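You operate a simulated robot arm through the tools that you are given. There is no shell and no other tool.

The job below is to be done with a simulated two-armed robot. You get a single attempt, and the scene is never put back.

## Task
Vent the leak tester, move its pump head to the green mat and cap the top port.
Fine: use the black cap; draw plunger and clamp back only at zero pressure; shut the vent again.

The check looks at the end state, three seconds after you hand in, the way a careful person would. Anything else that was tipped, shoved, dropped, spilled or broken makes it a failure. A push-on lid holds only when it is set on centred and level and pressed home; a screw cap is set on level and turned clockwise until tight.

## Robot
Two 6-joint arms with fingered hands on one trunk that stands fixed in place. Base frame: the origin is at the foot of the trunk, x ahead of it, y to its left, z up; the work surface is at about z = 724. Units: mm, degrees, N and s.
The left shoulder is at [50, 170, 1030], the right one opposite. With the tool pointing down near the work surface each hand reaches from about 480 to 760 mm from the base axis, measured 20 degrees to its own side. Payload 3.5 kg a hand.
The tool frame of a hand sits at the grasp point between the pads (the TCP): z along the fingers, y along the line on which they close. The tips reach 26 mm beyond it. Largest opening 132 mm; the body of the gripper starts 73 mm behind the TCP. The gripper is a hand of 3 fingers: y runs from the thumb to the fingers, the wrist lies at [0, 0, -234] in the tool frame, and closing takes about 1.5 s.
Orientation is told as [roll, pitch, yaw] about the base's x, y, z axes, in that order, counted from this pose: with the fingers straight down and closing along the base's y, the tool's x points along the base's -x, its y along +y and its z along -z.

## Interface
- The arms move only by the tool play_rows. It takes "left_targets", "right_targets" or both (then of equal length, played together; a hand with none holds still); each is a list of rows, each an object (a shift or turn left out is 0, a gripper value left out holds the last) with "dr": the turn, a rotation vector about the tool's x, y, z in degrees, a list of three; "slide": the shift along the tool's x, y, z in mm, a list of three; "hand": the opening, from 0 (shut) to 1 (fully open). In form: [{"dr": [rx, ry, rz], "slide": [dx, dy, dz], "hand": hand}, ...]. A call has 1 to 20 rows; each row is the pose to reach, as a shift and turn from the pose commanded when the call began, along the tool's axes at that moment. Each row takes 0.2 s and may step no farther than 50 mm and 8.6 degrees from the row before; otherwise, or with a gripper value out of range, the whole call is refused. Where a pose cannot be reached the arm comes as near as it can. A force on the tool above 70 N (or 10 N above the force at the start of the call, whichever is more), or a blocked arm, ends the call early, and 0.2 s more pass. The fingers move at their own pace (about 153 mm/s each) and stop on an object; they squeeze with about 24 N. The grip force told is the motor's: it shows also when the fingers shut on nothing. Time passes only in rows, and 0.2 s behind the last, so rows that repeat a pose let the fingers close. The reply holds the time, the measured pose of the TCP, the force on the tool along the base axes, the opening and the grip force, in the units named above and with some noise, with the torque about the TCP (base axes, N m) and any sound that the robot's microphone picked up.
- Cameras (640 x 400 px; columns grow to the right, rows downward): "scene" is now at [26.8, -33.2, 1616]; the picture's right is [-0.44, -0.90, 0.00], its down [-0.70, 0.34, -0.63] and it looks along [0.57, -0.28, -0.78] (base axes); focal length 360 px, centre (320, 200). "left" rides on the left gripper at [-62, 3, -92] in its tool frame; the picture's right is [-0.05, -1.00, 0.00], its down [0.83, -0.04, -0.56] and it looks along [0.55, -0.03, 0.83] (tool axes); focal length 230 px, centre (320, 200). "right" rides on the right gripper at [62, 3, -92] in its tool frame; the picture's right is [-0.05, 1.00, 0.00], its down [-0.83, -0.04, -0.56] and it looks along [-0.55, -0.03, 0.83] (tool axes); focal length 230 px, centre (320, 200). There is no depth. A picture from a camera that has moved, and an enlarged one, comes with that camera's place and axes in the base frame and with its lens.
- capture(camera): a new picture of that camera. No time passes.
- lift_body(by): slides the trunk up (or, below 0, down) by that many mm; the arms and the scene camera ride with it, the base frame stays. It gives what a move gives, with no picture.
- grasp_type(shape, hand): the hand has 3 fingers and takes this shape, open, in about a second: jaw (thumb against the fingers, like two jaws); tri (thumb and two fingers); tip (a fingertip pinch); poke (one finger out to press); point (the index stretched); flat (the hand flat); cup (the hand cupped); fist (a fist). The gripper value then closes the fingers along that shape, each until it touches; the sizes above hold for jaw. It gives what a move gives, with no picture.
- aim_head(pan, tilt): turns the head with the scene camera to pan (to the left, within 86 degrees either way) and tilt (down, from -29 to 69), counted from straight ahead of the robot. It gives what a move gives.
- zoom(camera, box): a new picture of the part [left, top, right, bottom] of that camera's present view, enlarged. No time passes.
- sign_off(): hands the job in; it is judged then, once.

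Places have to be worked out from the pictures, the camera data and where the tool is seen. Open the grippers and draw the arms clear of the work before you hand the job in, unless the task says otherwise.

The tools are called after "Call:" by a JSON object that holds its "op" and its "data". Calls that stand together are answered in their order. play_rows: Moves the arms, as the interface text tells. Its arguments: {"type":"object","properties":{"left_targets":{"type":"array","items":{"type":"object","properties":{"dr":{"type":"array","items":{"type":"number"}},"slide":{"type":"array","items":{"type":"number"}},"hand":{"type":"number"}}}},"right_targets":{"type":"array","items":{"type":"object","properties":{"dr":{"type":"array","items":{"type":"number"}},"slide":{"type":"array","items":{"type":"number"}},"hand":{"type":"number"}}}}},"required":[]} The other tools are called the same way: lift_body (by) slides the trunk up or down; grasp_type (shape, hand) gives the hand a shape; aim_head (pan, tilt) turns the head that bears the scene camera; capture (camera) takes a picture; zoom (camera, box) takes an enlarged picture of a part of a camera's view; sign_off () hands the job in.

At the start:

```text
time_s: 0.0
left_tcp_pos: [555.5, -43.9, 1179.1]
left_tcp_rot: [0.0, 0.0, 0.0]
left_force: [0.1, 0.1, 0.2]
left_ft_torque: [-0.03, -0.02, 0.04]
left_finger_gap: 132.0
left_grip_force: 0.1
left_shape: jaw
right_tcp_pos: [455.9, -489.5, 1148.3]
right_tcp_rot: [0.0, -0.1, 0.1]
right_force: [-0.1, -0.2, -0.6]
right_ft_torque: [0.0, -0.02, 0.01]
right_finger_gap: 132.0
right_grip_force: 0.1
right_shape: jaw
trunk travel left (down, up): [-645.0, 65.0]
head pan, tilt: [-26.0, 51.0]
```

scene: 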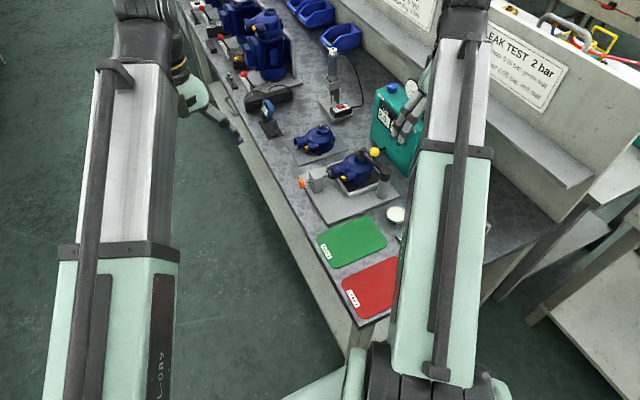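
right: 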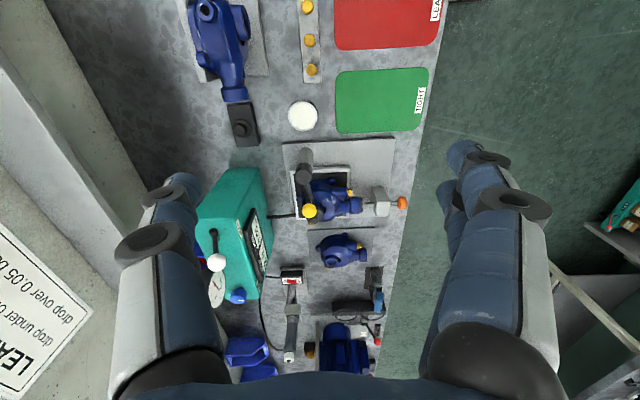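
left: 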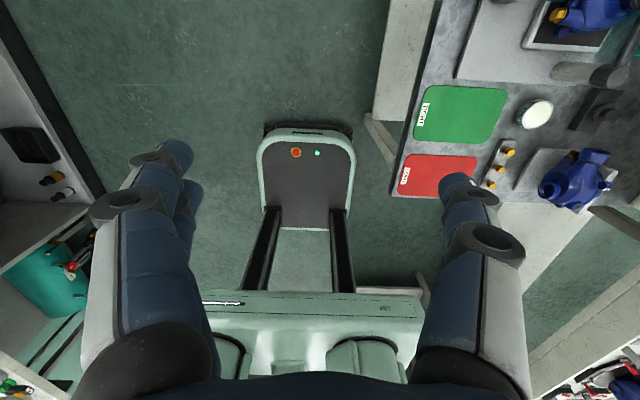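

The scene shows the tester with the pump head in a fixture, a green box with a gauge, and green and red mats. I take enlarged views before moving anything.

Call:
{"op": "zoom", "data": {"camera": "scene", "box": [270, 60, 430, 220]}}

Call:
{"op": "zoom", "data": {"camera": "right", "box": [190, 120, 430, 310]}}

Call:
{"op": "zoom", "data": {"camera": "right", "box": [180, 0, 440, 150]}}

Call:
{"op": "zoom", "data": {"camera": "scene", "box": [460, 0, 600, 120]}}

```text
2.50 times, centred on (350, 140) of scene
camera zoom: at [26.8, -33.2, 1616.0], right [-0.44, -0.9, 0.0], down [-0.7, 0.34, -0.63], along [0.57, -0.28, -0.78], focal length 899 px, centre (245, 350)
```

zoom: 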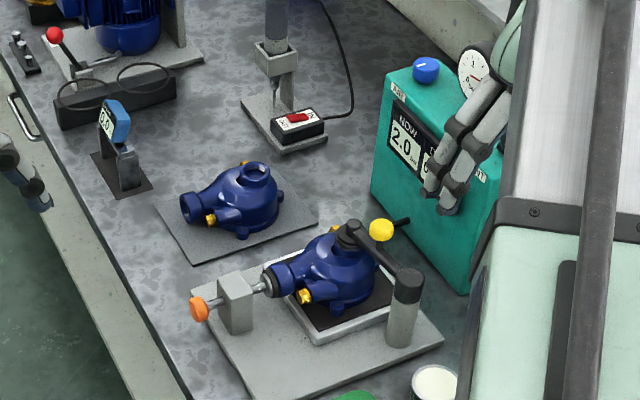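

```text
2.11 times, centred on (310, 215) of right
camera zoom: at [395.0, -487.2, 1239.7], right [0.05, 1.0, 0.0], down [0.83, -0.04, 0.56], along [0.55, -0.03, -0.83], focal length 484 px, centre (341, 168)
```

zoom: 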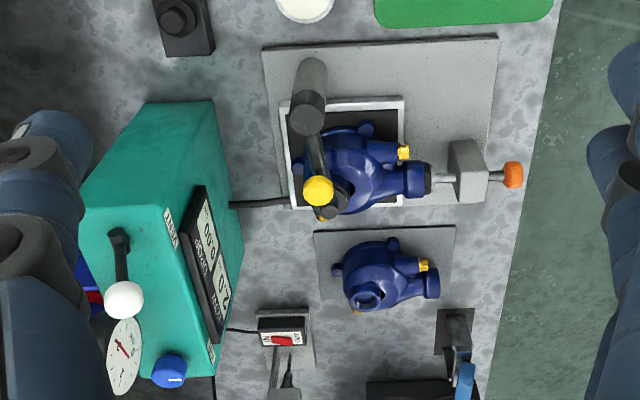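

```text
2.46 times, centred on (310, 75) of right
camera zoom: at [395.0, -487.2, 1239.7], right [0.05, 1.0, 0.0], down [0.83, -0.04, 0.56], along [0.55, -0.03, -0.83], focal length 566 px, centre (345, 508)
```

zoom: 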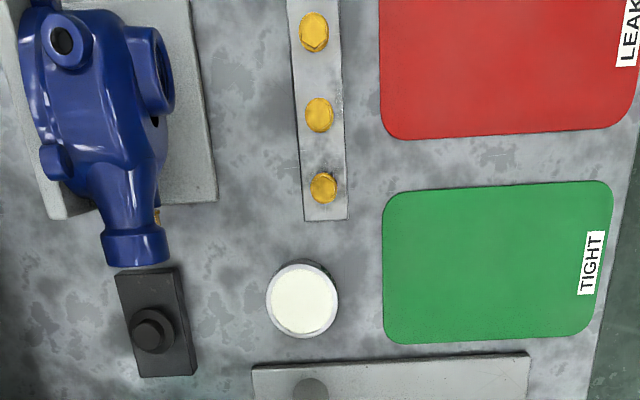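

```text
3.33 times, centred on (530, 60) of scene
camera zoom: at [26.8, -33.2, 1616.0], right [-0.44, -0.9, 0.0], down [-0.7, 0.34, -0.63], along [0.57, -0.28, -0.78], focal length 1198 px, centre (-380, 667)
```

zoom: 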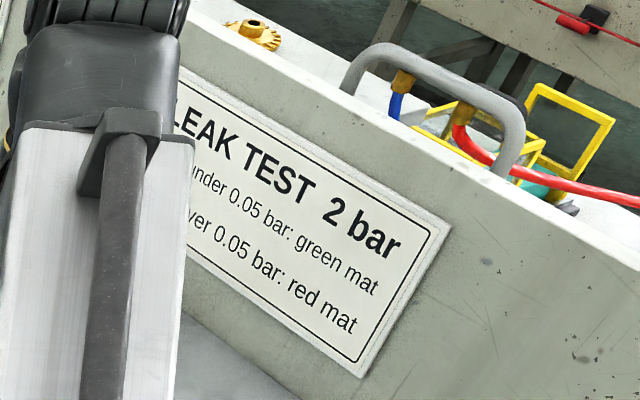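

The right wrist camera sees the tester's box from above; I enlarge the box, the clamp area and the cap block to read labels and find the vent.

Call:
{"op": "zoom", "data": {"camera": "right", "box": [190, 160, 290, 310]}}

Call:
{"op": "zoom", "data": {"camera": "right", "box": [270, 130, 420, 230]}}

Call:
{"op": "zoom", "data": {"camera": "scene", "box": [365, 70, 435, 130]}}

Call:
{"op": "zoom", "data": {"camera": "left", "box": [390, 0, 640, 210]}}

```text
2.67 times, centred on (240, 235) of right
camera zoom: at [395.0, -487.2, 1239.7], right [0.05, 1.0, 0.0], down [0.83, -0.04, 0.56], along [0.55, -0.03, -0.83], focal length 614 px, centre (533, 107)
```

zoom: 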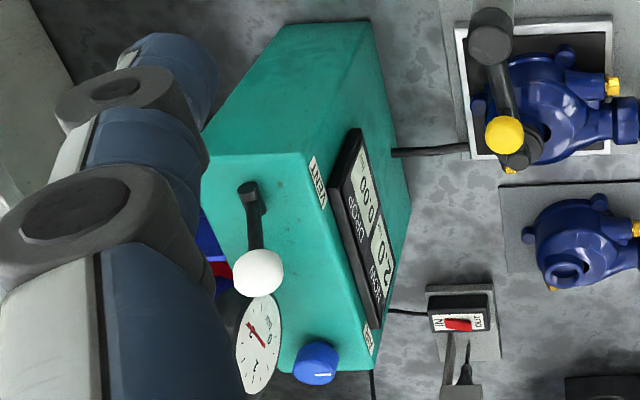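

```text
4.00 times, centred on (345, 180) of right
camera zoom: at [395.0, -487.2, 1239.7], right [0.05, 1.0, 0.0], down [0.83, -0.04, 0.56], along [0.55, -0.03, -0.83], focal length 920 px, centre (220, 280)
```

zoom: 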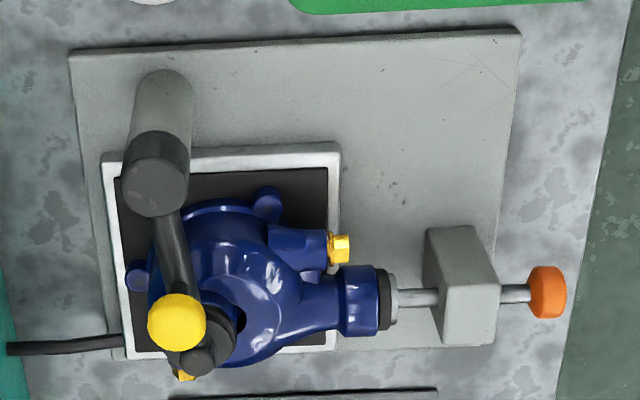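

```text
6.67 times, centred on (400, 100) of scene
camera zoom: at [26.8, -33.2, 1616.0], right [-0.44, -0.9, 0.0], down [-0.7, 0.34, -0.63], along [0.57, -0.28, -0.78], focal length 2396 px, centre (-213, 867)
```

zoom: 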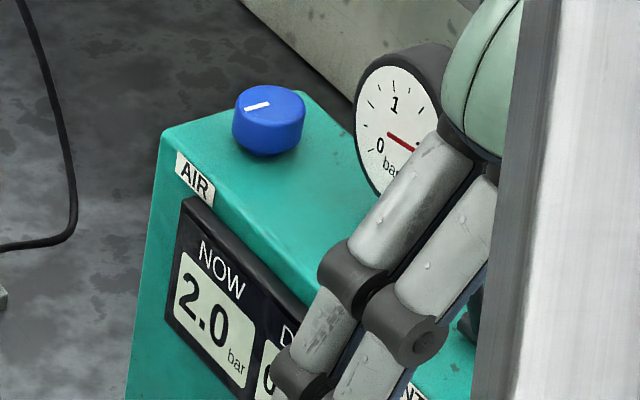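

```text
1.90 times, centred on (515, 105) of left
camera zoom: at [617.7, -39.2, 1271.8], right [0.05, -1.0, 0.0], down [-0.83, -0.04, 0.56], along [-0.55, -0.03, -0.83], focal length 438 px, centre (-51, 381)
```

zoom: 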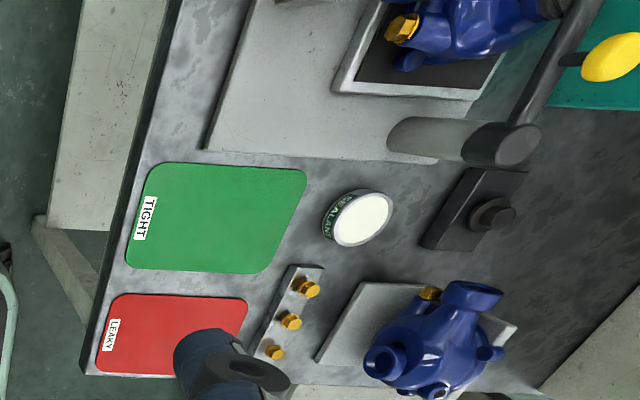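

Vent lever (white ball) and AIR knob are on the green box, which reads 2.0 bar with 0.00 drop, and the black cap sits on a black block. I draw the right hand back and lower it over free bench so the head camera sees the box.

Call:
{"op": "play_rows", "data": {"right_targets": [{"slide": [21, 8, 40]}, {"slide": [42, 16, 80]}, {"slide": [64, 24, 119]}, {"slide": [85, 32, 159]}, {"slide": [106, 39, 198]}, {"slide": [106, 39, 198]}]}}

Call:
{"op": "capture", "data": {"camera": "scene"}}

Call:
{"op": "capture", "data": {"camera": "right"}}

```text
time_s: 1.4
left_tcp_pos: [556.6, -44.7, 1180.0]
left_tcp_rot: [-0.1, 0.1, 0.1]
left_force: [0.0, 0.5, 0.3]
left_ft_torque: [-0.02, -0.03, 0.01]
left_finger_gap: 131.9
left_grip_force: 0.0
left_shape: jaw
right_tcp_pos: [360.2, -457.0, 952.9]
right_tcp_rot: [0.0, 0.0, 0.0]
right_force: [0.0, 0.1, 0.2]
right_ft_torque: [0.0, -0.01, -0.02]
right_finger_gap: 131.9
right_grip_force: 0.0
right_shape: jaw
right hand out of reach, approached as far as the arm can: row 5, 6
trunk travel left (down, up): [-645.0, 65.0]
head pan, tilt: [-26.0, 51.0]
```

```text
taken
camera scene: at [26.6, -33.0, 1616.1], right [-0.44, -0.9, 0.0], down [-0.7, 0.34, -0.63], along [0.57, -0.28, -0.78], focal length 360 px, centre (320, 200)
```

scene: 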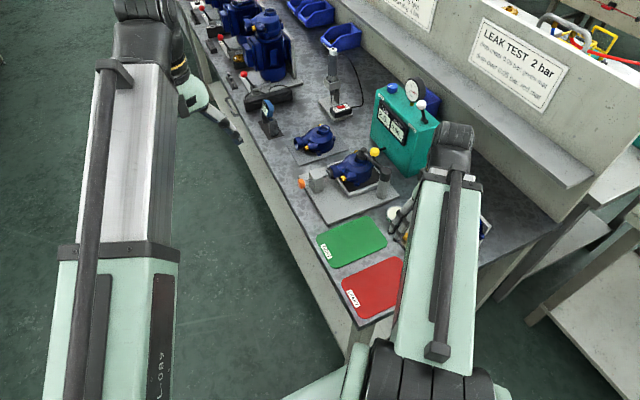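

```text
taken
camera right: at [299.6, -453.5, 1043.7], right [0.05, 1.0, 0.0], down [0.83, -0.04, 0.55], along [0.55, -0.03, -0.83], focal length 230 px, centre (320, 200)
```

right: 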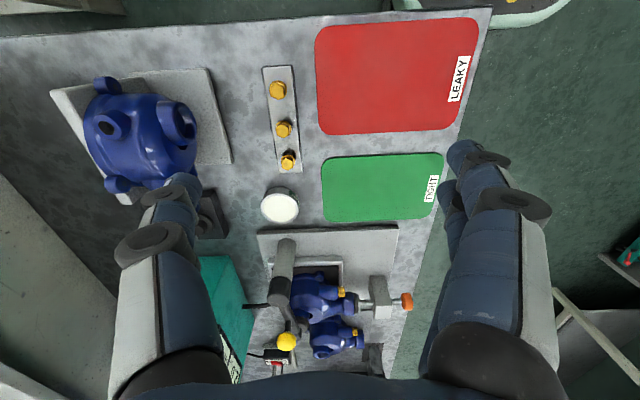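

The box is clear in the head view now. I take enlarged views of the box top, the fixture and the mats.

Call:
{"op": "zoom", "data": {"camera": "scene", "box": [360, 70, 450, 180]}}

Call:
{"op": "zoom", "data": {"camera": "scene", "box": [285, 115, 415, 235]}}

Call:
{"op": "zoom", "data": {"camera": "scene", "box": [470, 10, 570, 120]}}

Call:
{"op": "zoom", "data": {"camera": "right", "box": [240, 220, 430, 380]}}

```text
3.64 times, centred on (405, 125) of scene
camera zoom: at [26.6, -33.0, 1616.1], right [-0.44, -0.9, 0.0], down [-0.7, 0.34, -0.63], along [0.57, -0.28, -0.78], focal length 1307 px, centre (11, 473)
```

zoom: 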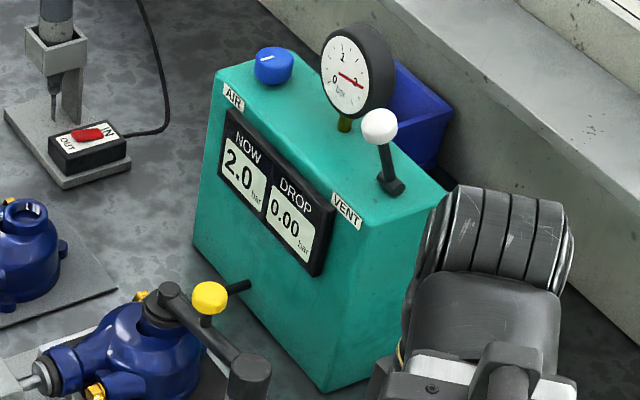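

```text
3.33 times, centred on (350, 175) of scene
camera zoom: at [26.6, -33.0, 1616.1], right [-0.44, -0.9, 0.0], down [-0.7, 0.34, -0.63], along [0.57, -0.28, -0.78], focal length 1198 px, centre (220, 283)
```

zoom: 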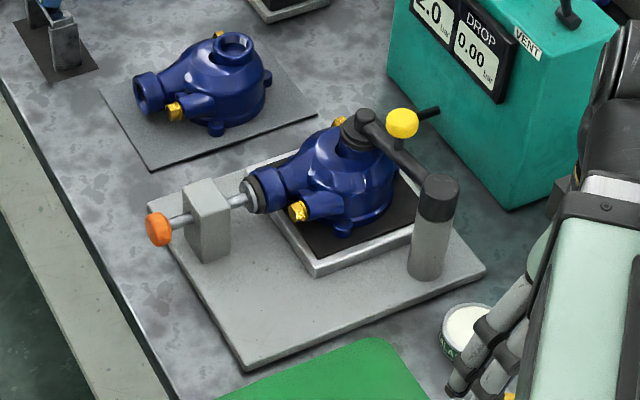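

```text
3.64 times, centred on (520, 65) of scene
camera zoom: at [26.6, -33.0, 1616.1], right [-0.44, -0.9, 0.0], down [-0.7, 0.34, -0.63], along [0.57, -0.28, -0.78], focal length 1307 px, centre (-407, 691)
```

zoom: 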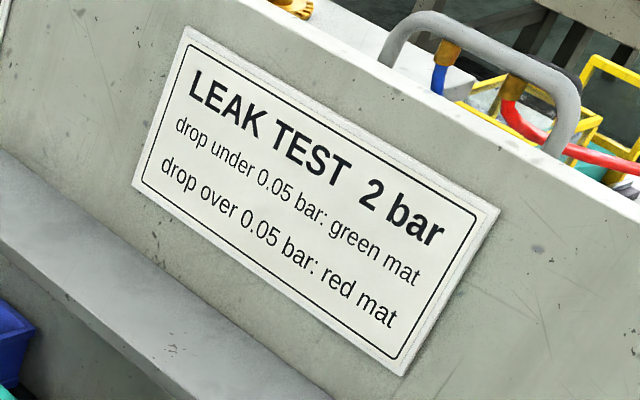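

```text
2.50 times, centred on (335, 300) of right
camera zoom: at [299.6, -453.5, 1043.7], right [0.05, 1.0, 0.0], down [0.83, -0.04, 0.55], along [0.55, -0.03, -0.83], focal length 575 px, centre (282, -50)
```

zoom: 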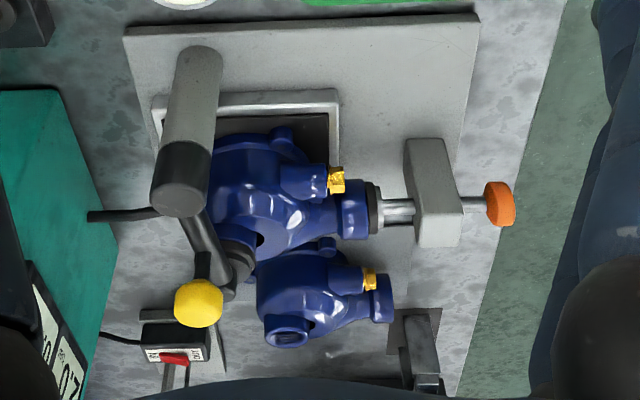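

From two views I place the yellow clamp ball near [659,-521,876], the post near [605,-531], the plunger knob near [717,-306,783], and the vent ball near [656,-655,1004] with its pivot at [657,-688,933]. I zoom in close on each of them to see how they move.

Call:
{"op": "zoom", "data": {"camera": "scene", "box": [400, 90, 440, 130]}}

Call:
{"op": "zoom", "data": {"camera": "scene", "box": [335, 135, 405, 205]}}

Call:
{"op": "zoom", "data": {"camera": "scene", "box": [290, 155, 350, 205]}}

Call:
{"op": "zoom", "data": {"camera": "right", "box": [70, 60, 240, 250]}}

```text
10.00 times, centred on (420, 110) of scene
camera zoom: at [26.6, -33.0, 1616.1], right [-0.44, -0.9, 0.0], down [-0.7, 0.34, -0.63], along [0.57, -0.28, -0.78], focal length 3595 px, centre (-680, 1100)
```

zoom: 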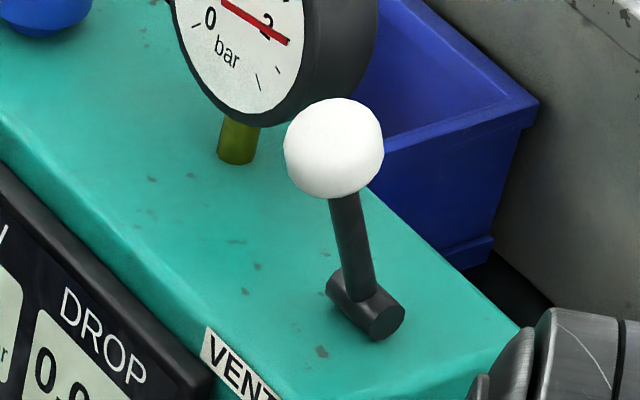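

```text
5.71 times, centred on (370, 170) of scene
camera zoom: at [26.6, -33.0, 1616.1], right [-0.44, -0.9, 0.0], down [-0.7, 0.34, -0.63], along [0.57, -0.28, -0.78], focal length 2054 px, centre (34, 371)
```

zoom: 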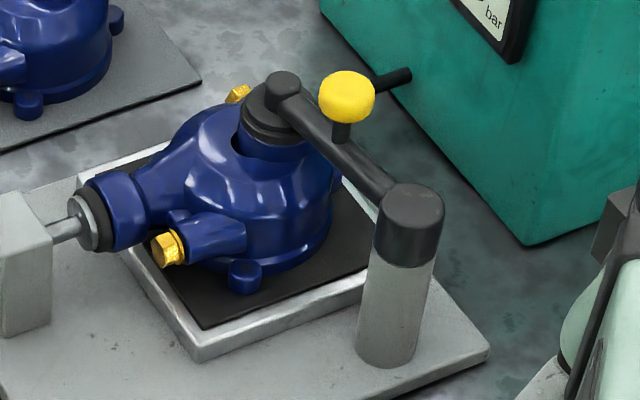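

```text
8.00 times, centred on (320, 180) of scene
camera zoom: at [26.6, -33.0, 1616.1], right [-0.44, -0.9, 0.0], down [-0.7, 0.34, -0.63], along [0.57, -0.28, -0.78], focal length 2876 px, centre (320, 360)
```

zoom: 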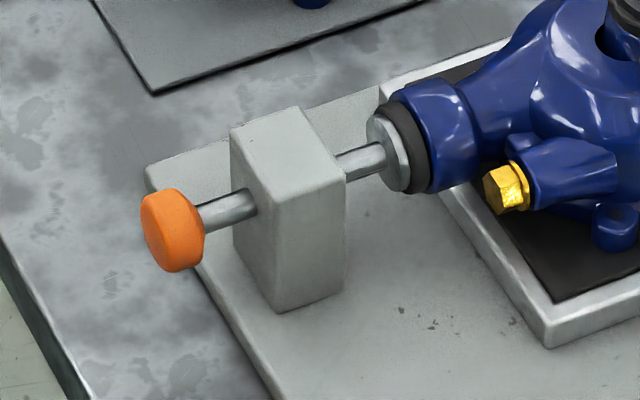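

```text
2.11 times, centred on (155, 155) of right
camera zoom: at [299.6, -453.5, 1043.7], right [0.05, 1.0, 0.0], down [0.83, -0.04, 0.55], along [0.55, -0.03, -0.83], focal length 484 px, centre (667, 295)
```

zoom: 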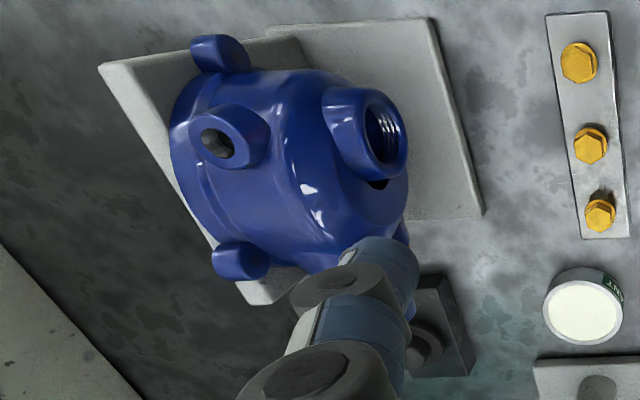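

The vent lever hinges about an axis along x and leans to the front (+y); the clamp is an arm on a vertical post. I look closer at the identical spare head (for its shape) and at the clamp pad and base.

Call:
{"op": "zoom", "data": {"camera": "scene", "box": [290, 115, 350, 165]}}

Call:
{"op": "zoom", "data": {"camera": "scene", "box": [340, 140, 380, 190]}}

Call:
{"op": "zoom", "data": {"camera": "scene", "box": [370, 75, 440, 150]}}

```text
8.00 times, centred on (320, 140) of scene
camera zoom: at [26.6, -33.0, 1616.1], right [-0.44, -0.9, 0.0], down [-0.7, 0.34, -0.63], along [0.57, -0.28, -0.78], focal length 2876 px, centre (320, 680)
```

zoom: 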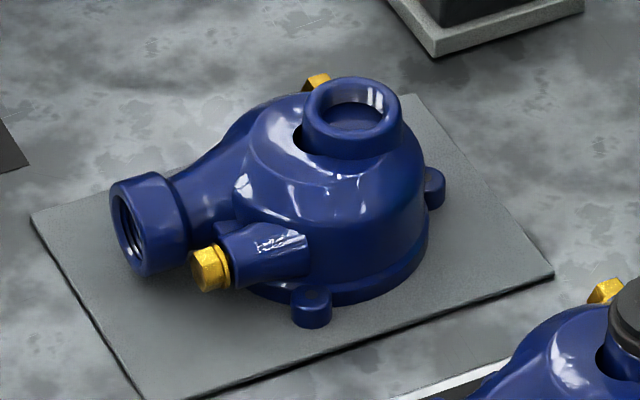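

```text
8.00 times, centred on (360, 165) of scene
camera zoom: at [26.6, -33.0, 1616.1], right [-0.44, -0.9, 0.0], down [-0.7, 0.34, -0.63], along [0.57, -0.28, -0.78], focal length 2876 px, centre (0, 480)
```

zoom: 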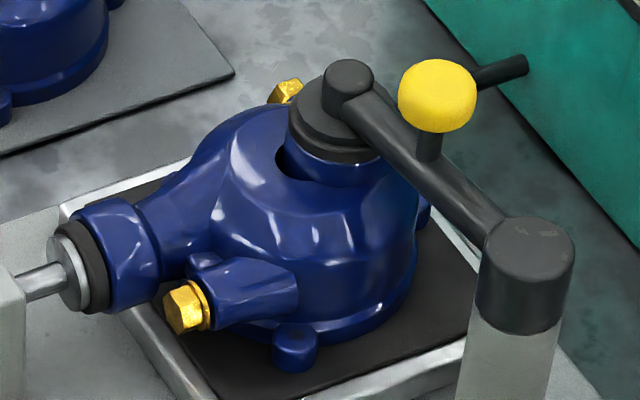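

```text
5.33 times, centred on (405, 112) of scene
camera zoom: at [26.6, -33.0, 1616.1], right [-0.44, -0.9, 0.0], down [-0.7, 0.34, -0.63], along [0.57, -0.28, -0.78], focal length 1917 px, centre (-133, 667)
```

zoom: 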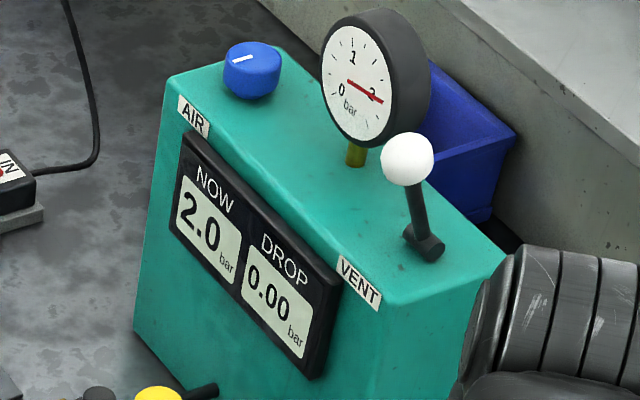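

The head's reading is 0.00 drop, so it goes to the green mat. The vent lever must be swung toward the back (-y); I bring the right hand up to a standoff in front of the lever, tilted forward, with the fingers half open.

Call:
{"op": "play_rows", "data": {"right_targets": [{"slide": [-26.6, -19.9, -16], "dr": [1.36, -6.15, 2.93], "hand": 0.5}, {"slide": [-53.3, -39.8, -32], "dr": [2.73, -12.3, 5.85]}, {"slide": [-79.9, -59.6, -48], "dr": [4.09, -18.45, 8.78]}, {"slide": [-106.5, -79.5, -64], "dr": [5.45, -24.6, 11.7]}, {"slide": [-133.1, -99.4, -80], "dr": [6.81, -30.75, 14.63]}, {"slide": [-159.8, -119.3, -96], "dr": [8.18, -36.9, 17.55]}, {"slide": [-186.4, -139.1, -112], "dr": [9.54, -43.05, 20.48]}, {"slide": [-213, -159, -128], "dr": [10.9, -49.2, 23.4]}, {"slide": [-213, -159, -128], "dr": [10.9, -49.2, 23.4]}]}}

Call:
{"op": "capture", "data": {"camera": "right"}}

Call:
{"op": "capture", "data": {"camera": "scene"}}

```text
time_s: 3.4
left_tcp_pos: [555.9, -44.3, 1178.3]
left_tcp_rot: [0.0, 0.0, 0.0]
left_force: [0.2, 0.6, 0.0]
left_ft_torque: [0.0, 0.03, 0.0]
left_finger_gap: 131.9
left_grip_force: 0.1
left_shape: jaw
right_tcp_pos: [574.4, -620.1, 1077.8]
right_tcp_rot: [0.1, -50.1, -25.0]
right_force: [-0.2, 0.8, -0.3]
right_ft_torque: [0.01, 0.0, 0.01]
right_finger_gap: 66.4
right_grip_force: 0.1
right_shape: jaw
trunk travel left (down, up): [-645.0, 65.0]
head pan, tilt: [-26.0, 51.0]
```

```text
taken
camera right: at [475.8, -569.7, 1089.4], right [0.45, 0.89, 0.04], down [0.08, -0.09, 0.99], along [0.89, -0.45, -0.11], focal length 230 px, centre (320, 200)
```

right: 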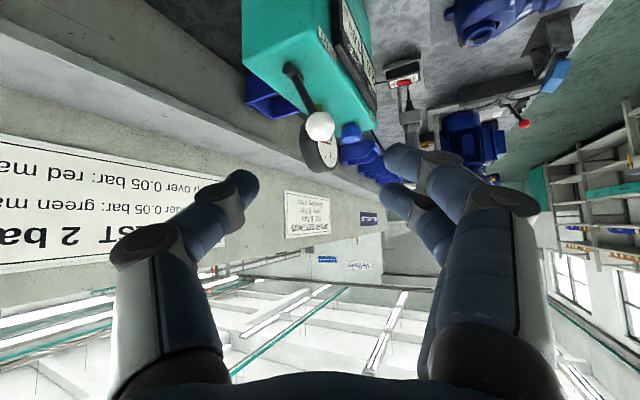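

```text
taken
camera scene: at [26.7, -33.1, 1616.0], right [-0.44, -0.9, 0.0], down [-0.7, 0.34, -0.63], along [0.57, -0.28, -0.78], focal length 360 px, centre (320, 200)
```

scene: 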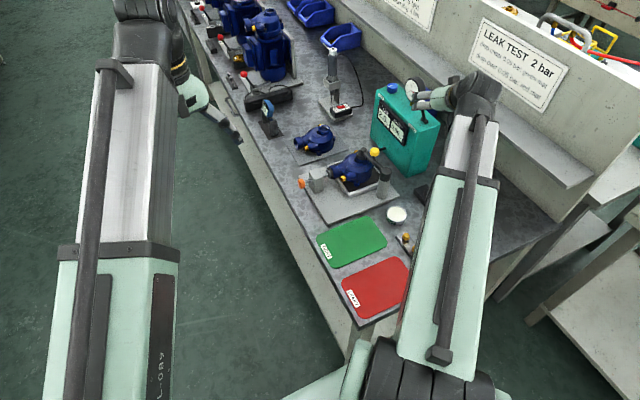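

The wrist camera (upside down) shows the lever's ball straight ahead of the hand, about 117 mm along the fingers. I zoom to confirm clearances before going in.

Call:
{"op": "zoom", "data": {"camera": "right", "box": [220, 20, 420, 220]}}

Call:
{"op": "zoom", "data": {"camera": "scene", "box": [380, 60, 490, 160]}}

```text
2.00 times, centred on (320, 120) of right
camera zoom: at [475.8, -569.7, 1089.4], right [0.45, 0.89, 0.04], down [0.08, -0.09, 0.99], along [0.89, -0.45, -0.11], focal length 460 px, centre (320, 360)
```

zoom: 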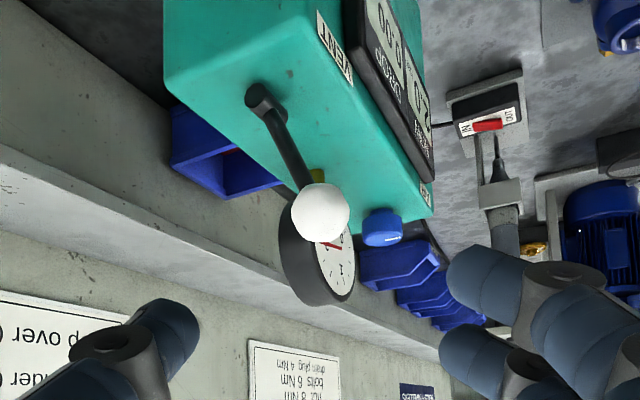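

```text
4.00 times, centred on (435, 110) of scene
camera zoom: at [26.7, -33.1, 1616.0], right [-0.44, -0.9, 0.0], down [-0.7, 0.34, -0.63], along [0.57, -0.28, -0.78], focal length 1438 px, centre (-140, 560)
```

zoom: 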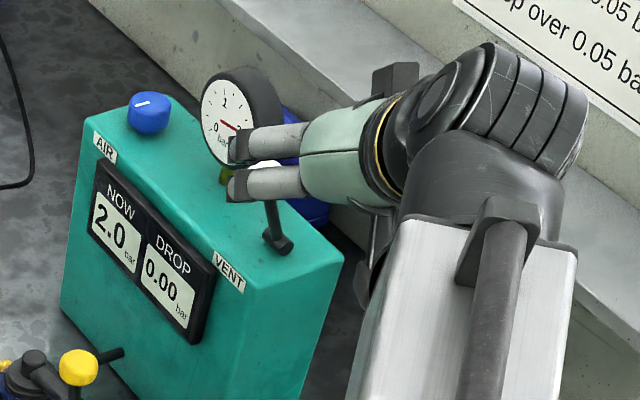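

The path along the finger axis is clear (gauge lies beyond and behind the ball). I advance 112 mm along the tool axis to put the fingers on either side of the ball.

Call:
{"op": "play_rows", "data": {"right_targets": [{"slide": [1, 0, 38]}, {"slide": [2, 0.5, 76]}, {"slide": [2.5, 1, 112]}, {"slide": [2.5, 1, 112]}]}}

Call:
{"op": "zoom", "data": {"camera": "right", "box": [160, 60, 480, 380]}}

Call:
{"op": "zoom", "data": {"camera": "scene", "box": [380, 60, 490, 160]}}

```text
time_s: 4.4
left_tcp_pos: [556.3, -44.0, 1177.9]
left_tcp_rot: [0.0, 0.0, 0.0]
left_force: [0.0, -0.2, 0.0]
left_ft_torque: [-0.03, -0.05, 0.03]
left_finger_gap: 131.8
left_grip_force: 0.1
left_shape: jaw
right_tcp_pos: [648.6, -649.9, 1003.6]
right_tcp_rot: [0.0, -50.1, -25.0]
right_force: [0.2, -0.2, -0.1]
right_ft_torque: [0.0, -0.01, -0.01]
right_finger_gap: 66.7
right_grip_force: 0.0
right_shape: jaw
trunk travel left (down, up): [-645.0, 65.0]
head pan, tilt: [-26.0, 51.0]
```

```text
1.25 times, centred on (320, 220) of right
camera zoom: at [551.0, -600.5, 1015.5], right [0.45, 0.89, 0.04], down [0.08, -0.09, 0.99], along [0.89, -0.45, -0.11], focal length 288 px, centre (320, 175)
```

zoom: 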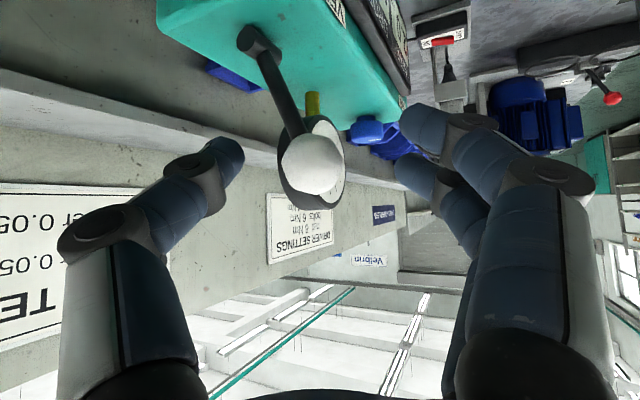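

```text
4.00 times, centred on (435, 110) of scene
camera zoom: at [26.5, -33.0, 1616.1], right [-0.44, -0.9, 0.0], down [-0.7, 0.34, -0.63], along [0.57, -0.28, -0.78], focal length 1438 px, centre (-140, 560)
```

zoom: 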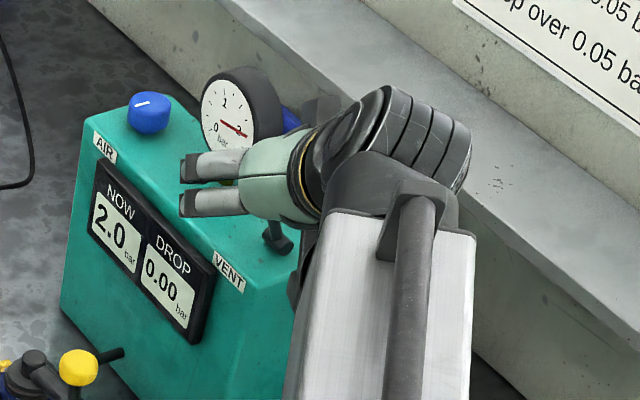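

The ball lies between thumb and fingers at the grasp point. I narrow the opening to about 40 mm to cage it and push the lever gently toward the back (-y), following its arc.

Call:
{"op": "play_rows", "data": {"right_targets": [{"slide": [0, 0, 0], "hand": 0.3}, {"slide": [0, 0, 0]}, {"slide": [-7, -13.6, 2.9]}, {"slide": [-12, -27.2, 6.5]}, {"slide": [-14.5, -40.8, 12]}, {"slide": [-16, -49.8, 16]}, {"slide": [-16, -49.8, 16]}]}}

Call:
{"op": "zoom", "data": {"camera": "right", "box": [160, 60, 480, 380]}}

Call:
{"op": "zoom", "data": {"camera": "scene", "box": [380, 60, 490, 160]}}

```text
time_s: 6.0
left_tcp_pos: [555.7, -44.1, 1178.7]
left_tcp_rot: [0.0, 0.0, 0.0]
left_force: [0.3, 0.2, 0.1]
left_ft_torque: [-0.01, 0.0, 0.0]
left_finger_gap: 131.6
left_grip_force: 0.1
left_shape: jaw
right_tcp_pos: [647.7, -706.4, 1007.1]
right_tcp_rot: [0.0, -50.0, -25.1]
right_force: [-0.6, 0.3, -0.4]
right_ft_torque: [-0.01, -0.06, -0.05]
right_finger_gap: 39.9
right_grip_force: 0.0
right_shape: jaw
trunk travel left (down, up): [-645.0, 65.0]
head pan, tilt: [-26.0, 51.0]
```

```text
1.25 times, centred on (320, 220) of right
camera zoom: at [549.4, -657.3, 1018.3], right [0.45, 0.89, 0.04], down [0.08, -0.09, 0.99], along [0.89, -0.45, -0.11], focal length 288 px, centre (320, 175)
```

zoom: 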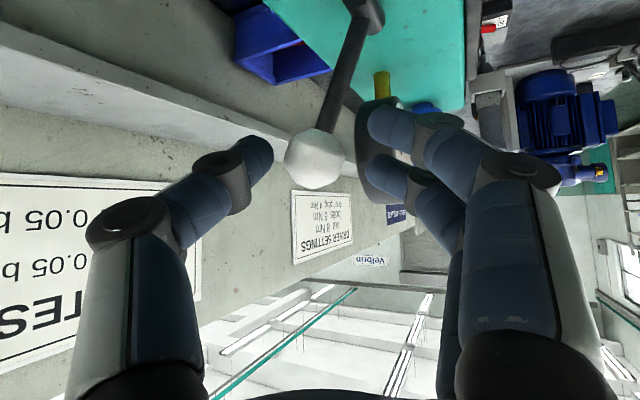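

```text
4.00 times, centred on (435, 110) of scene
camera zoom: at [26.9, -33.2, 1616.0], right [-0.44, -0.9, 0.0], down [-0.7, 0.34, -0.63], along [0.57, -0.28, -0.78], focal length 1438 px, centre (-140, 560)
```

zoom: 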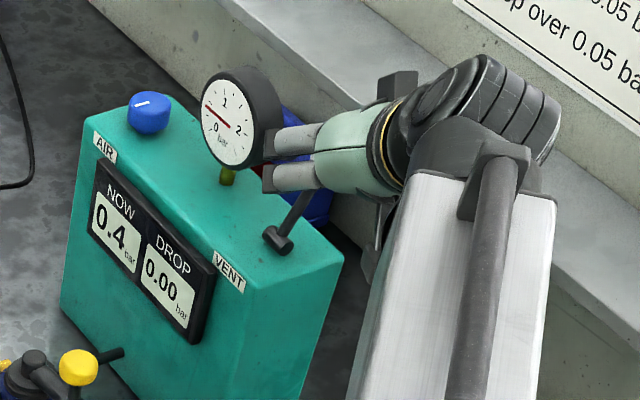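

The lever went over and the pressure is falling (0.4 bar). I hold still and let it drain.

Call:
{"op": "play_rows", "data": {"right_targets": [{"slide": [0, 0, 0]}, {"slide": [0, 0, 0]}, {"slide": [0, 0, 0]}, {"slide": [0, 0, 0]}, {"slide": [0, 0, 0]}, {"slide": [0, 0, 0]}, {"slide": [0, 0, 0]}, {"slide": [0, 0, 0]}, {"slide": [0, 0, 0]}, {"slide": [0, 0, 0]}]}}

Call:
{"op": "zoom", "data": {"camera": "scene", "box": [380, 60, 490, 160]}}

Call:
{"op": "zoom", "data": {"camera": "right", "box": [160, 0, 480, 200]}}

```text
time_s: 8.2
left_tcp_pos: [556.8, -44.0, 1178.5]
left_tcp_rot: [0.0, 0.0, 0.0]
left_force: [1.6, -0.4, 0.5]
left_ft_torque: [0.0, 0.0, 0.0]
left_finger_gap: 131.9
left_grip_force: 0.1
left_shape: jaw
right_tcp_pos: [647.7, -706.8, 1006.4]
right_tcp_rot: [0.0, -50.0, -25.0]
right_force: [0.2, 0.1, -0.6]
right_ft_torque: [-0.01, 0.03, -0.03]
right_finger_gap: 39.7
right_grip_force: 0.0
right_shape: jaw
trunk travel left (down, up): [-645.0, 65.0]
head pan, tilt: [-26.0, 51.0]
```

```text
4.00 times, centred on (435, 110) of scene
camera zoom: at [26.8, -33.2, 1616.0], right [-0.44, -0.9, 0.0], down [-0.7, 0.34, -0.63], along [0.57, -0.28, -0.78], focal length 1438 px, centre (-140, 560)
```

zoom: 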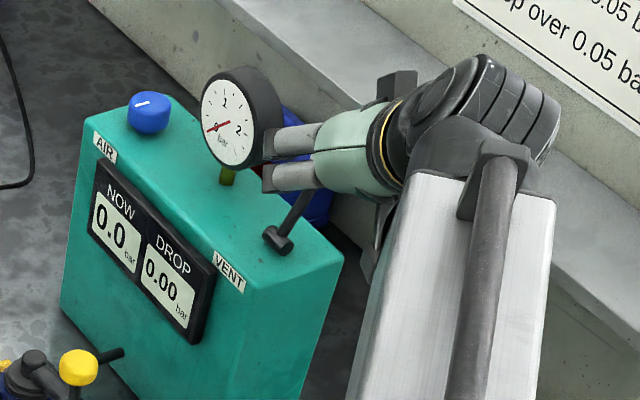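

```text
2.00 times, centred on (320, 100) of right
camera zoom: at [549.6, -657.1, 1018.5], right [0.45, 0.89, 0.04], down [0.08, -0.09, 0.99], along [0.89, -0.45, -0.11], focal length 460 px, centre (320, 400)
```

zoom: 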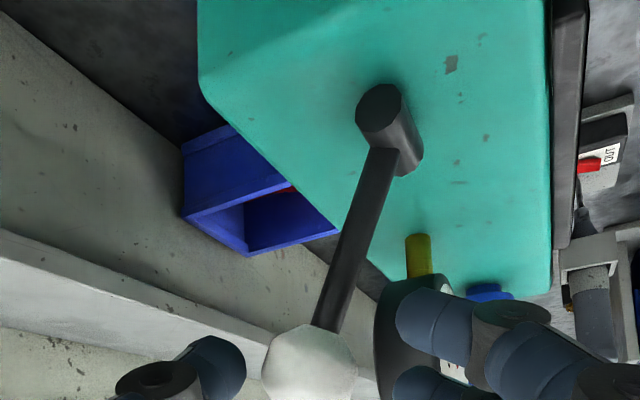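

Pressure reads 0.0 on display and gauge. I back straight out along the tool axis, leaving the vent open for now, so that plunger and clamp can be drawn at zero.

Call:
{"op": "play_rows", "data": {"right_targets": [{"slide": [0, 0, -40]}, {"slide": [0, 0, -80]}, {"slide": [0, 0, -120]}, {"slide": [0, 0, -120]}]}}

Call:
{"op": "zoom", "data": {"camera": "scene", "box": [370, 70, 460, 150]}}

```text
time_s: 9.2
left_tcp_pos: [556.4, -44.0, 1180.1]
left_tcp_rot: [0.0, 0.0, -0.1]
left_force: [0.0, 0.0, -0.2]
left_ft_torque: [-0.01, 0.02, 0.03]
left_finger_gap: 131.9
left_grip_force: 0.1
left_shape: jaw
right_tcp_pos: [562.5, -667.8, 1083.3]
right_tcp_rot: [-0.1, -50.0, -25.1]
right_force: [0.5, -0.9, -0.1]
right_ft_torque: [-0.02, 0.02, 0.02]
right_finger_gap: 40.0
right_grip_force: 0.1
right_shape: jaw
trunk travel left (down, up): [-645.0, 65.0]
head pan, tilt: [-26.0, 51.0]
```

```text
5.00 times, centred on (415, 110) of scene
camera zoom: at [27.1, -33.5, 1616.0], right [-0.44, -0.9, 0.0], down [-0.7, 0.34, -0.63], along [0.57, -0.28, -0.78], focal length 1797 px, centre (-155, 650)
```

zoom: 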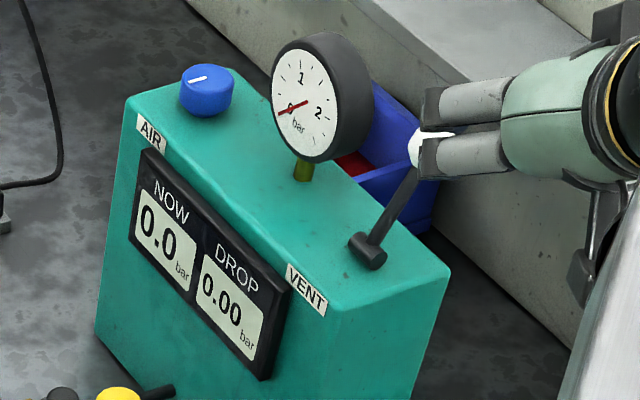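

The gauge needle sits at 0 and the lever stays back. I now bring the right hand over the plunger knob, turned so the fingers close across the knob's diameter, tilted 20° outward.

Call:
{"op": "play_rows", "data": {"right_targets": [{"slide": [17.2, 37.4, 6.7], "dr": [1.12, 3.28, 6.67], "hand": 0.6}, {"slide": [34.5, 74.8, 13.4], "dr": [2.24, 6.57, 13.34]}, {"slide": [51.7, 112.2, 20], "dr": [3.36, 9.85, 20.0]}, {"slide": [69, 149.6, 26.7], "dr": [4.48, 13.14, 26.7]}, {"slide": [86.2, 187, 33.4], "dr": [5.6, 16.4, 33.35]}, {"slide": [103.4, 224.3, 40], "dr": [6.72, 19.7, 40.0]}, {"slide": [120.7, 261.7, 46.8], "dr": [7.84, 23.0, 46.7]}, {"slide": [137.9, 299.1, 53.4], "dr": [8.96, 26.3, 53.4]}, {"slide": [155.2, 336.5, 60.1], "dr": [10.1, 29.6, 60.0]}, {"slide": [172.4, 373.9, 66.8], "dr": [11.2, 32.84, 66.7]}, {"slide": [172.4, 373.9, 66.8], "dr": [11.2, 32.84, 66.7]}]}}

Call:
{"op": "capture", "data": {"camera": "right"}}

Call:
{"op": "capture", "data": {"camera": "scene"}}

```text
time_s: 11.6
left_tcp_pos: [556.9, -43.5, 1179.4]
left_tcp_rot: [0.0, 0.0, 0.0]
left_force: [-0.4, 0.0, 0.1]
left_ft_torque: [0.01, -0.04, 0.01]
left_finger_gap: 132.1
left_grip_force: 0.1
left_shape: jaw
right_tcp_pos: [669.0, -305.5, 912.0]
right_tcp_rot: [20.0, 0.0, -90.0]
right_force: [-0.5, -0.6, 0.2]
right_ft_torque: [0.01, -0.02, 0.0]
right_finger_gap: 78.8
right_grip_force: 0.0
right_shape: jaw
trunk travel left (down, up): [-645.0, 65.0]
head pan, tilt: [-26.0, 51.0]
```

```text
taken
camera right: at [639.9, -243.8, 998.3], right [0.94, -0.05, 0.34], down [-0.23, -0.83, 0.51], along [0.26, -0.55, -0.79], focal length 230 px, centre (320, 200)
```

right: 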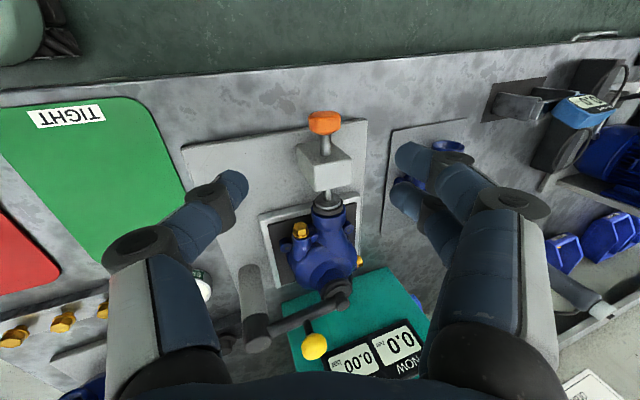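

```text
taken
camera scene: at [26.7, -33.3, 1616.0], right [-0.44, -0.9, 0.0], down [-0.7, 0.34, -0.63], along [0.57, -0.28, -0.78], focal length 360 px, centre (320, 200)
```

scene: 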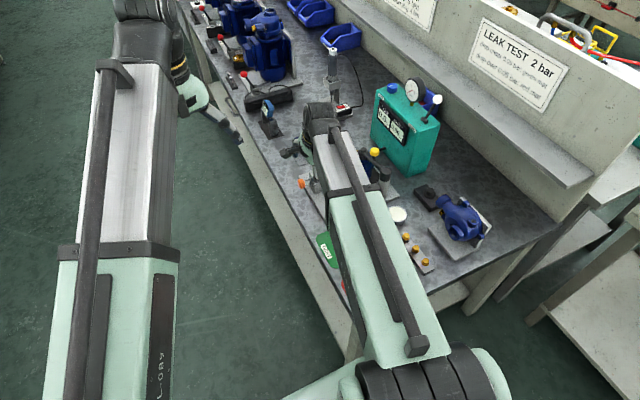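

The hand is oriented as planned; the knob projects to about [719,-305,783], i.e. ~138 mm along the tool axis. I zoom to refine, and look at the cap block which is now visible in the head view.

Call:
{"op": "zoom", "data": {"camera": "right", "box": [260, 90, 380, 210]}}

Call:
{"op": "zoom", "data": {"camera": "scene", "box": [380, 170, 500, 270]}}

Call:
{"op": "zoom", "data": {"camera": "scene", "box": [408, 178, 448, 213]}}

```text
3.33 times, centred on (320, 150) of right
camera zoom: at [639.9, -243.8, 998.3], right [0.94, -0.05, 0.34], down [-0.23, -0.83, 0.51], along [0.26, -0.55, -0.79], focal length 767 px, centre (320, 367)
```

zoom: 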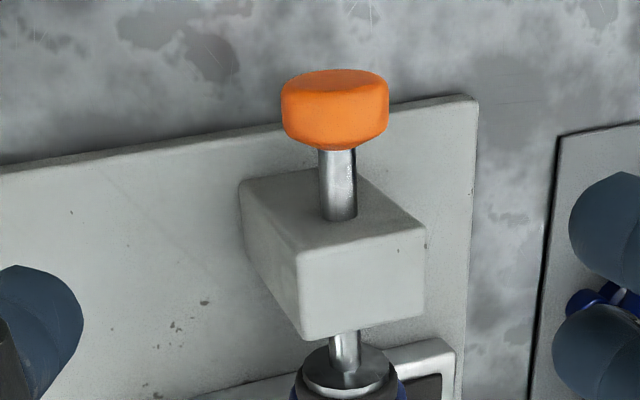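

```text
4.00 times, centred on (440, 220) of scene
camera zoom: at [26.7, -33.3, 1616.0], right [-0.44, -0.9, 0.0], down [-0.7, 0.34, -0.63], along [0.57, -0.28, -0.78], focal length 1438 px, centre (-160, 120)
```

zoom: 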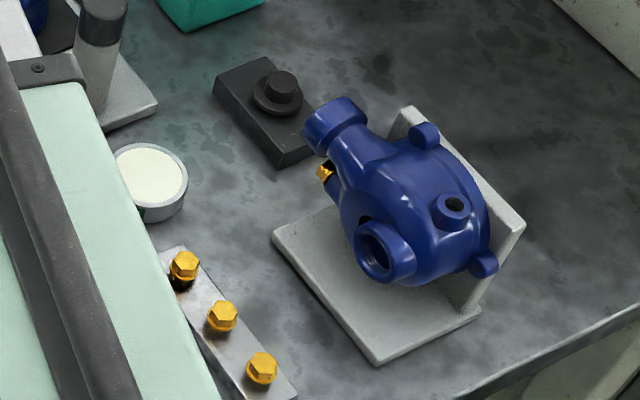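

```text
11.43 times, centred on (428, 196) of scene
camera zoom: at [26.7, -33.3, 1616.0], right [-0.44, -0.9, 0.0], down [-0.7, 0.34, -0.63], along [0.57, -0.28, -0.78], focal length 4108 px, centre (-914, 251)
```

zoom: 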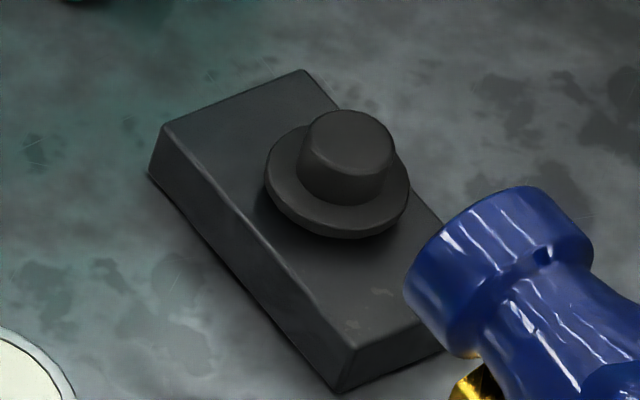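

The cap is a flanged black plug with a ~23 mm grip knob at about [527,-660], and the plunger knob is at about [719.5,-306,783]. I lower the fingers around the plunger knob, then close.

Call:
{"op": "play_rows", "data": {"right_targets": [{"slide": [0, 1, 35], "hand": 0.45}, {"slide": [0, 2, 70]}, {"slide": [0, 3, 105]}, {"slide": [0, 3, 134]}, {"slide": [0, 3, 134]}]}}

Call:
{"op": "capture", "data": {"camera": "right"}}

Call:
{"op": "zoom", "data": {"camera": "scene", "box": [270, 130, 380, 230]}}

```text
time_s: 12.8
left_tcp_pos: [556.1, -41.9, 1179.3]
left_tcp_rot: [0.0, -0.1, 0.0]
left_force: [-0.6, -0.2, 0.7]
left_ft_torque: [0.0, -0.03, 0.02]
left_finger_gap: 131.9
left_grip_force: 0.0
left_shape: jaw
right_tcp_pos: [716.8, -302.1, 784.2]
right_tcp_rot: [20.0, -0.1, -90.0]
right_force: [0.0, -0.6, 0.0]
right_ft_torque: [0.01, -0.01, -0.04]
right_finger_gap: 60.0
right_grip_force: 0.1
right_shape: jaw
trunk travel left (down, up): [-645.0, 65.0]
head pan, tilt: [-26.0, 51.0]
```

```text
taken
camera right: at [689.7, -241.1, 871.9], right [0.94, -0.05, 0.34], down [-0.23, -0.83, 0.51], along [0.26, -0.55, -0.79], focal length 230 px, centre (320, 200)
```

right: 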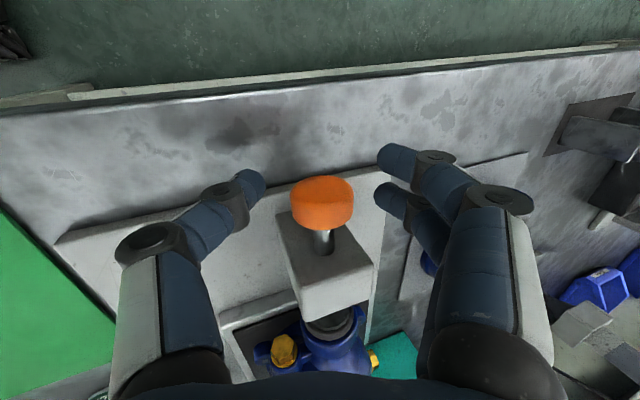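

```text
4.00 times, centred on (325, 180) of scene
camera zoom: at [26.7, -33.1, 1616.0], right [-0.44, -0.9, 0.0], down [-0.7, 0.34, -0.63], along [0.57, -0.28, -0.78], focal length 1438 px, centre (300, 280)
```

zoom: 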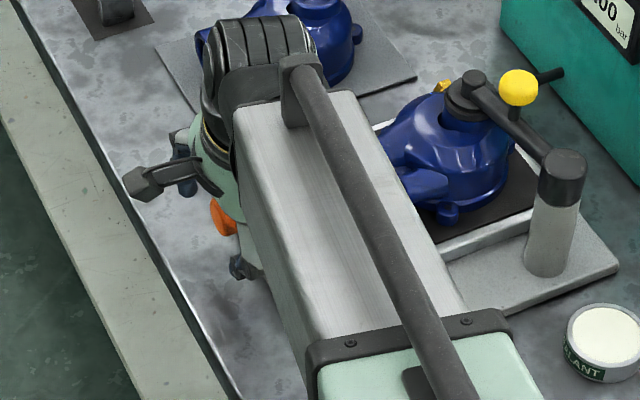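

The knob sits between thumb and fingers at the grasp point. I close on it.

Call:
{"op": "play_rows", "data": {"right_targets": [{"slide": [-3, 0, 0], "hand": 0.45}, {"slide": [-3, 0, 0], "hand": 0.1}, {"slide": [-3, 0, 0], "hand": 0.1}, {"slide": [-3, 0, 0], "hand": 0.1}, {"slide": [-3, 0, 0], "hand": 0.1}, {"slide": [-3, 0, 0], "hand": 0.1}]}}

Call:
{"op": "zoom", "data": {"camera": "right", "box": [220, 120, 420, 370]}}

```text
time_s: 14.2
left_tcp_pos: [557.3, -44.0, 1178.2]
left_tcp_rot: [0.0, 0.0, 0.1]
left_force: [-0.4, 0.3, 0.0]
left_ft_torque: [0.0, 0.02, 0.03]
left_finger_gap: 132.0
left_grip_force: 0.1
left_shape: jaw
right_tcp_pos: [717.4, -305.6, 783.9]
right_tcp_rot: [20.0, -0.1, -89.9]
right_force: [1.1, 0.1, -8.9]
right_ft_torque: [0.02, -0.06, -0.03]
right_finger_gap: 10.8
right_grip_force: 24.4
right_shape: jaw
trunk travel left (down, up): [-645.0, 65.0]
head pan, tilt: [-26.0, 51.0]
```

```text
1.60 times, centred on (320, 245) of right
camera zoom: at [689.4, -244.2, 871.2], right [0.94, -0.05, 0.34], down [-0.23, -0.83, 0.51], along [0.26, -0.55, -0.79], focal length 368 px, centre (320, 128)
```

zoom: 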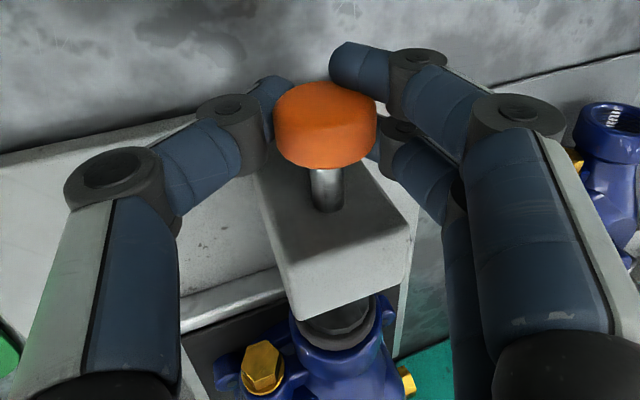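

The grip holds (24 N), with one finger in front of and one behind the orange knob. Pressure is zero, so I pull the plunger toward +y in small steps.

Call:
{"op": "play_rows", "data": {"right_targets": [{"slide": [5, 0, 0]}, {"slide": [10, 0, 0]}, {"slide": [15, 0, 0]}, {"slide": [20, 0, 0]}, {"slide": [20, 0, 0]}]}}

Call:
{"op": "zoom", "data": {"camera": "right", "box": [220, 120, 420, 370]}}

```text
time_s: 15.4
left_tcp_pos: [557.9, -43.8, 1179.1]
left_tcp_rot: [-0.1, 0.0, 0.0]
left_force: [0.2, 0.3, 0.3]
left_ft_torque: [-0.02, 0.01, 0.02]
left_finger_gap: 132.0
left_grip_force: 0.1
left_shape: jaw
right_tcp_pos: [717.7, -286.7, 785.6]
right_tcp_rot: [19.9, 0.0, -90.0]
right_force: [-1.2, 2.0, -13.3]
right_ft_torque: [0.06, 0.03, 0.0]
right_finger_gap: 10.6
right_grip_force: 24.6
right_shape: jaw
trunk travel left (down, up): [-645.0, 65.0]
head pan, tilt: [-26.0, 51.0]
```

```text
1.60 times, centred on (320, 245) of right
camera zoom: at [689.7, -224.7, 871.5], right [0.94, -0.05, 0.34], down [-0.23, -0.83, 0.51], along [0.26, -0.55, -0.79], focal length 368 px, centre (320, 128)
```

zoom: 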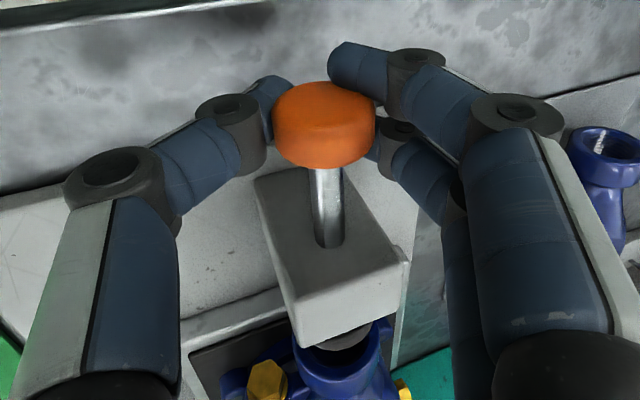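

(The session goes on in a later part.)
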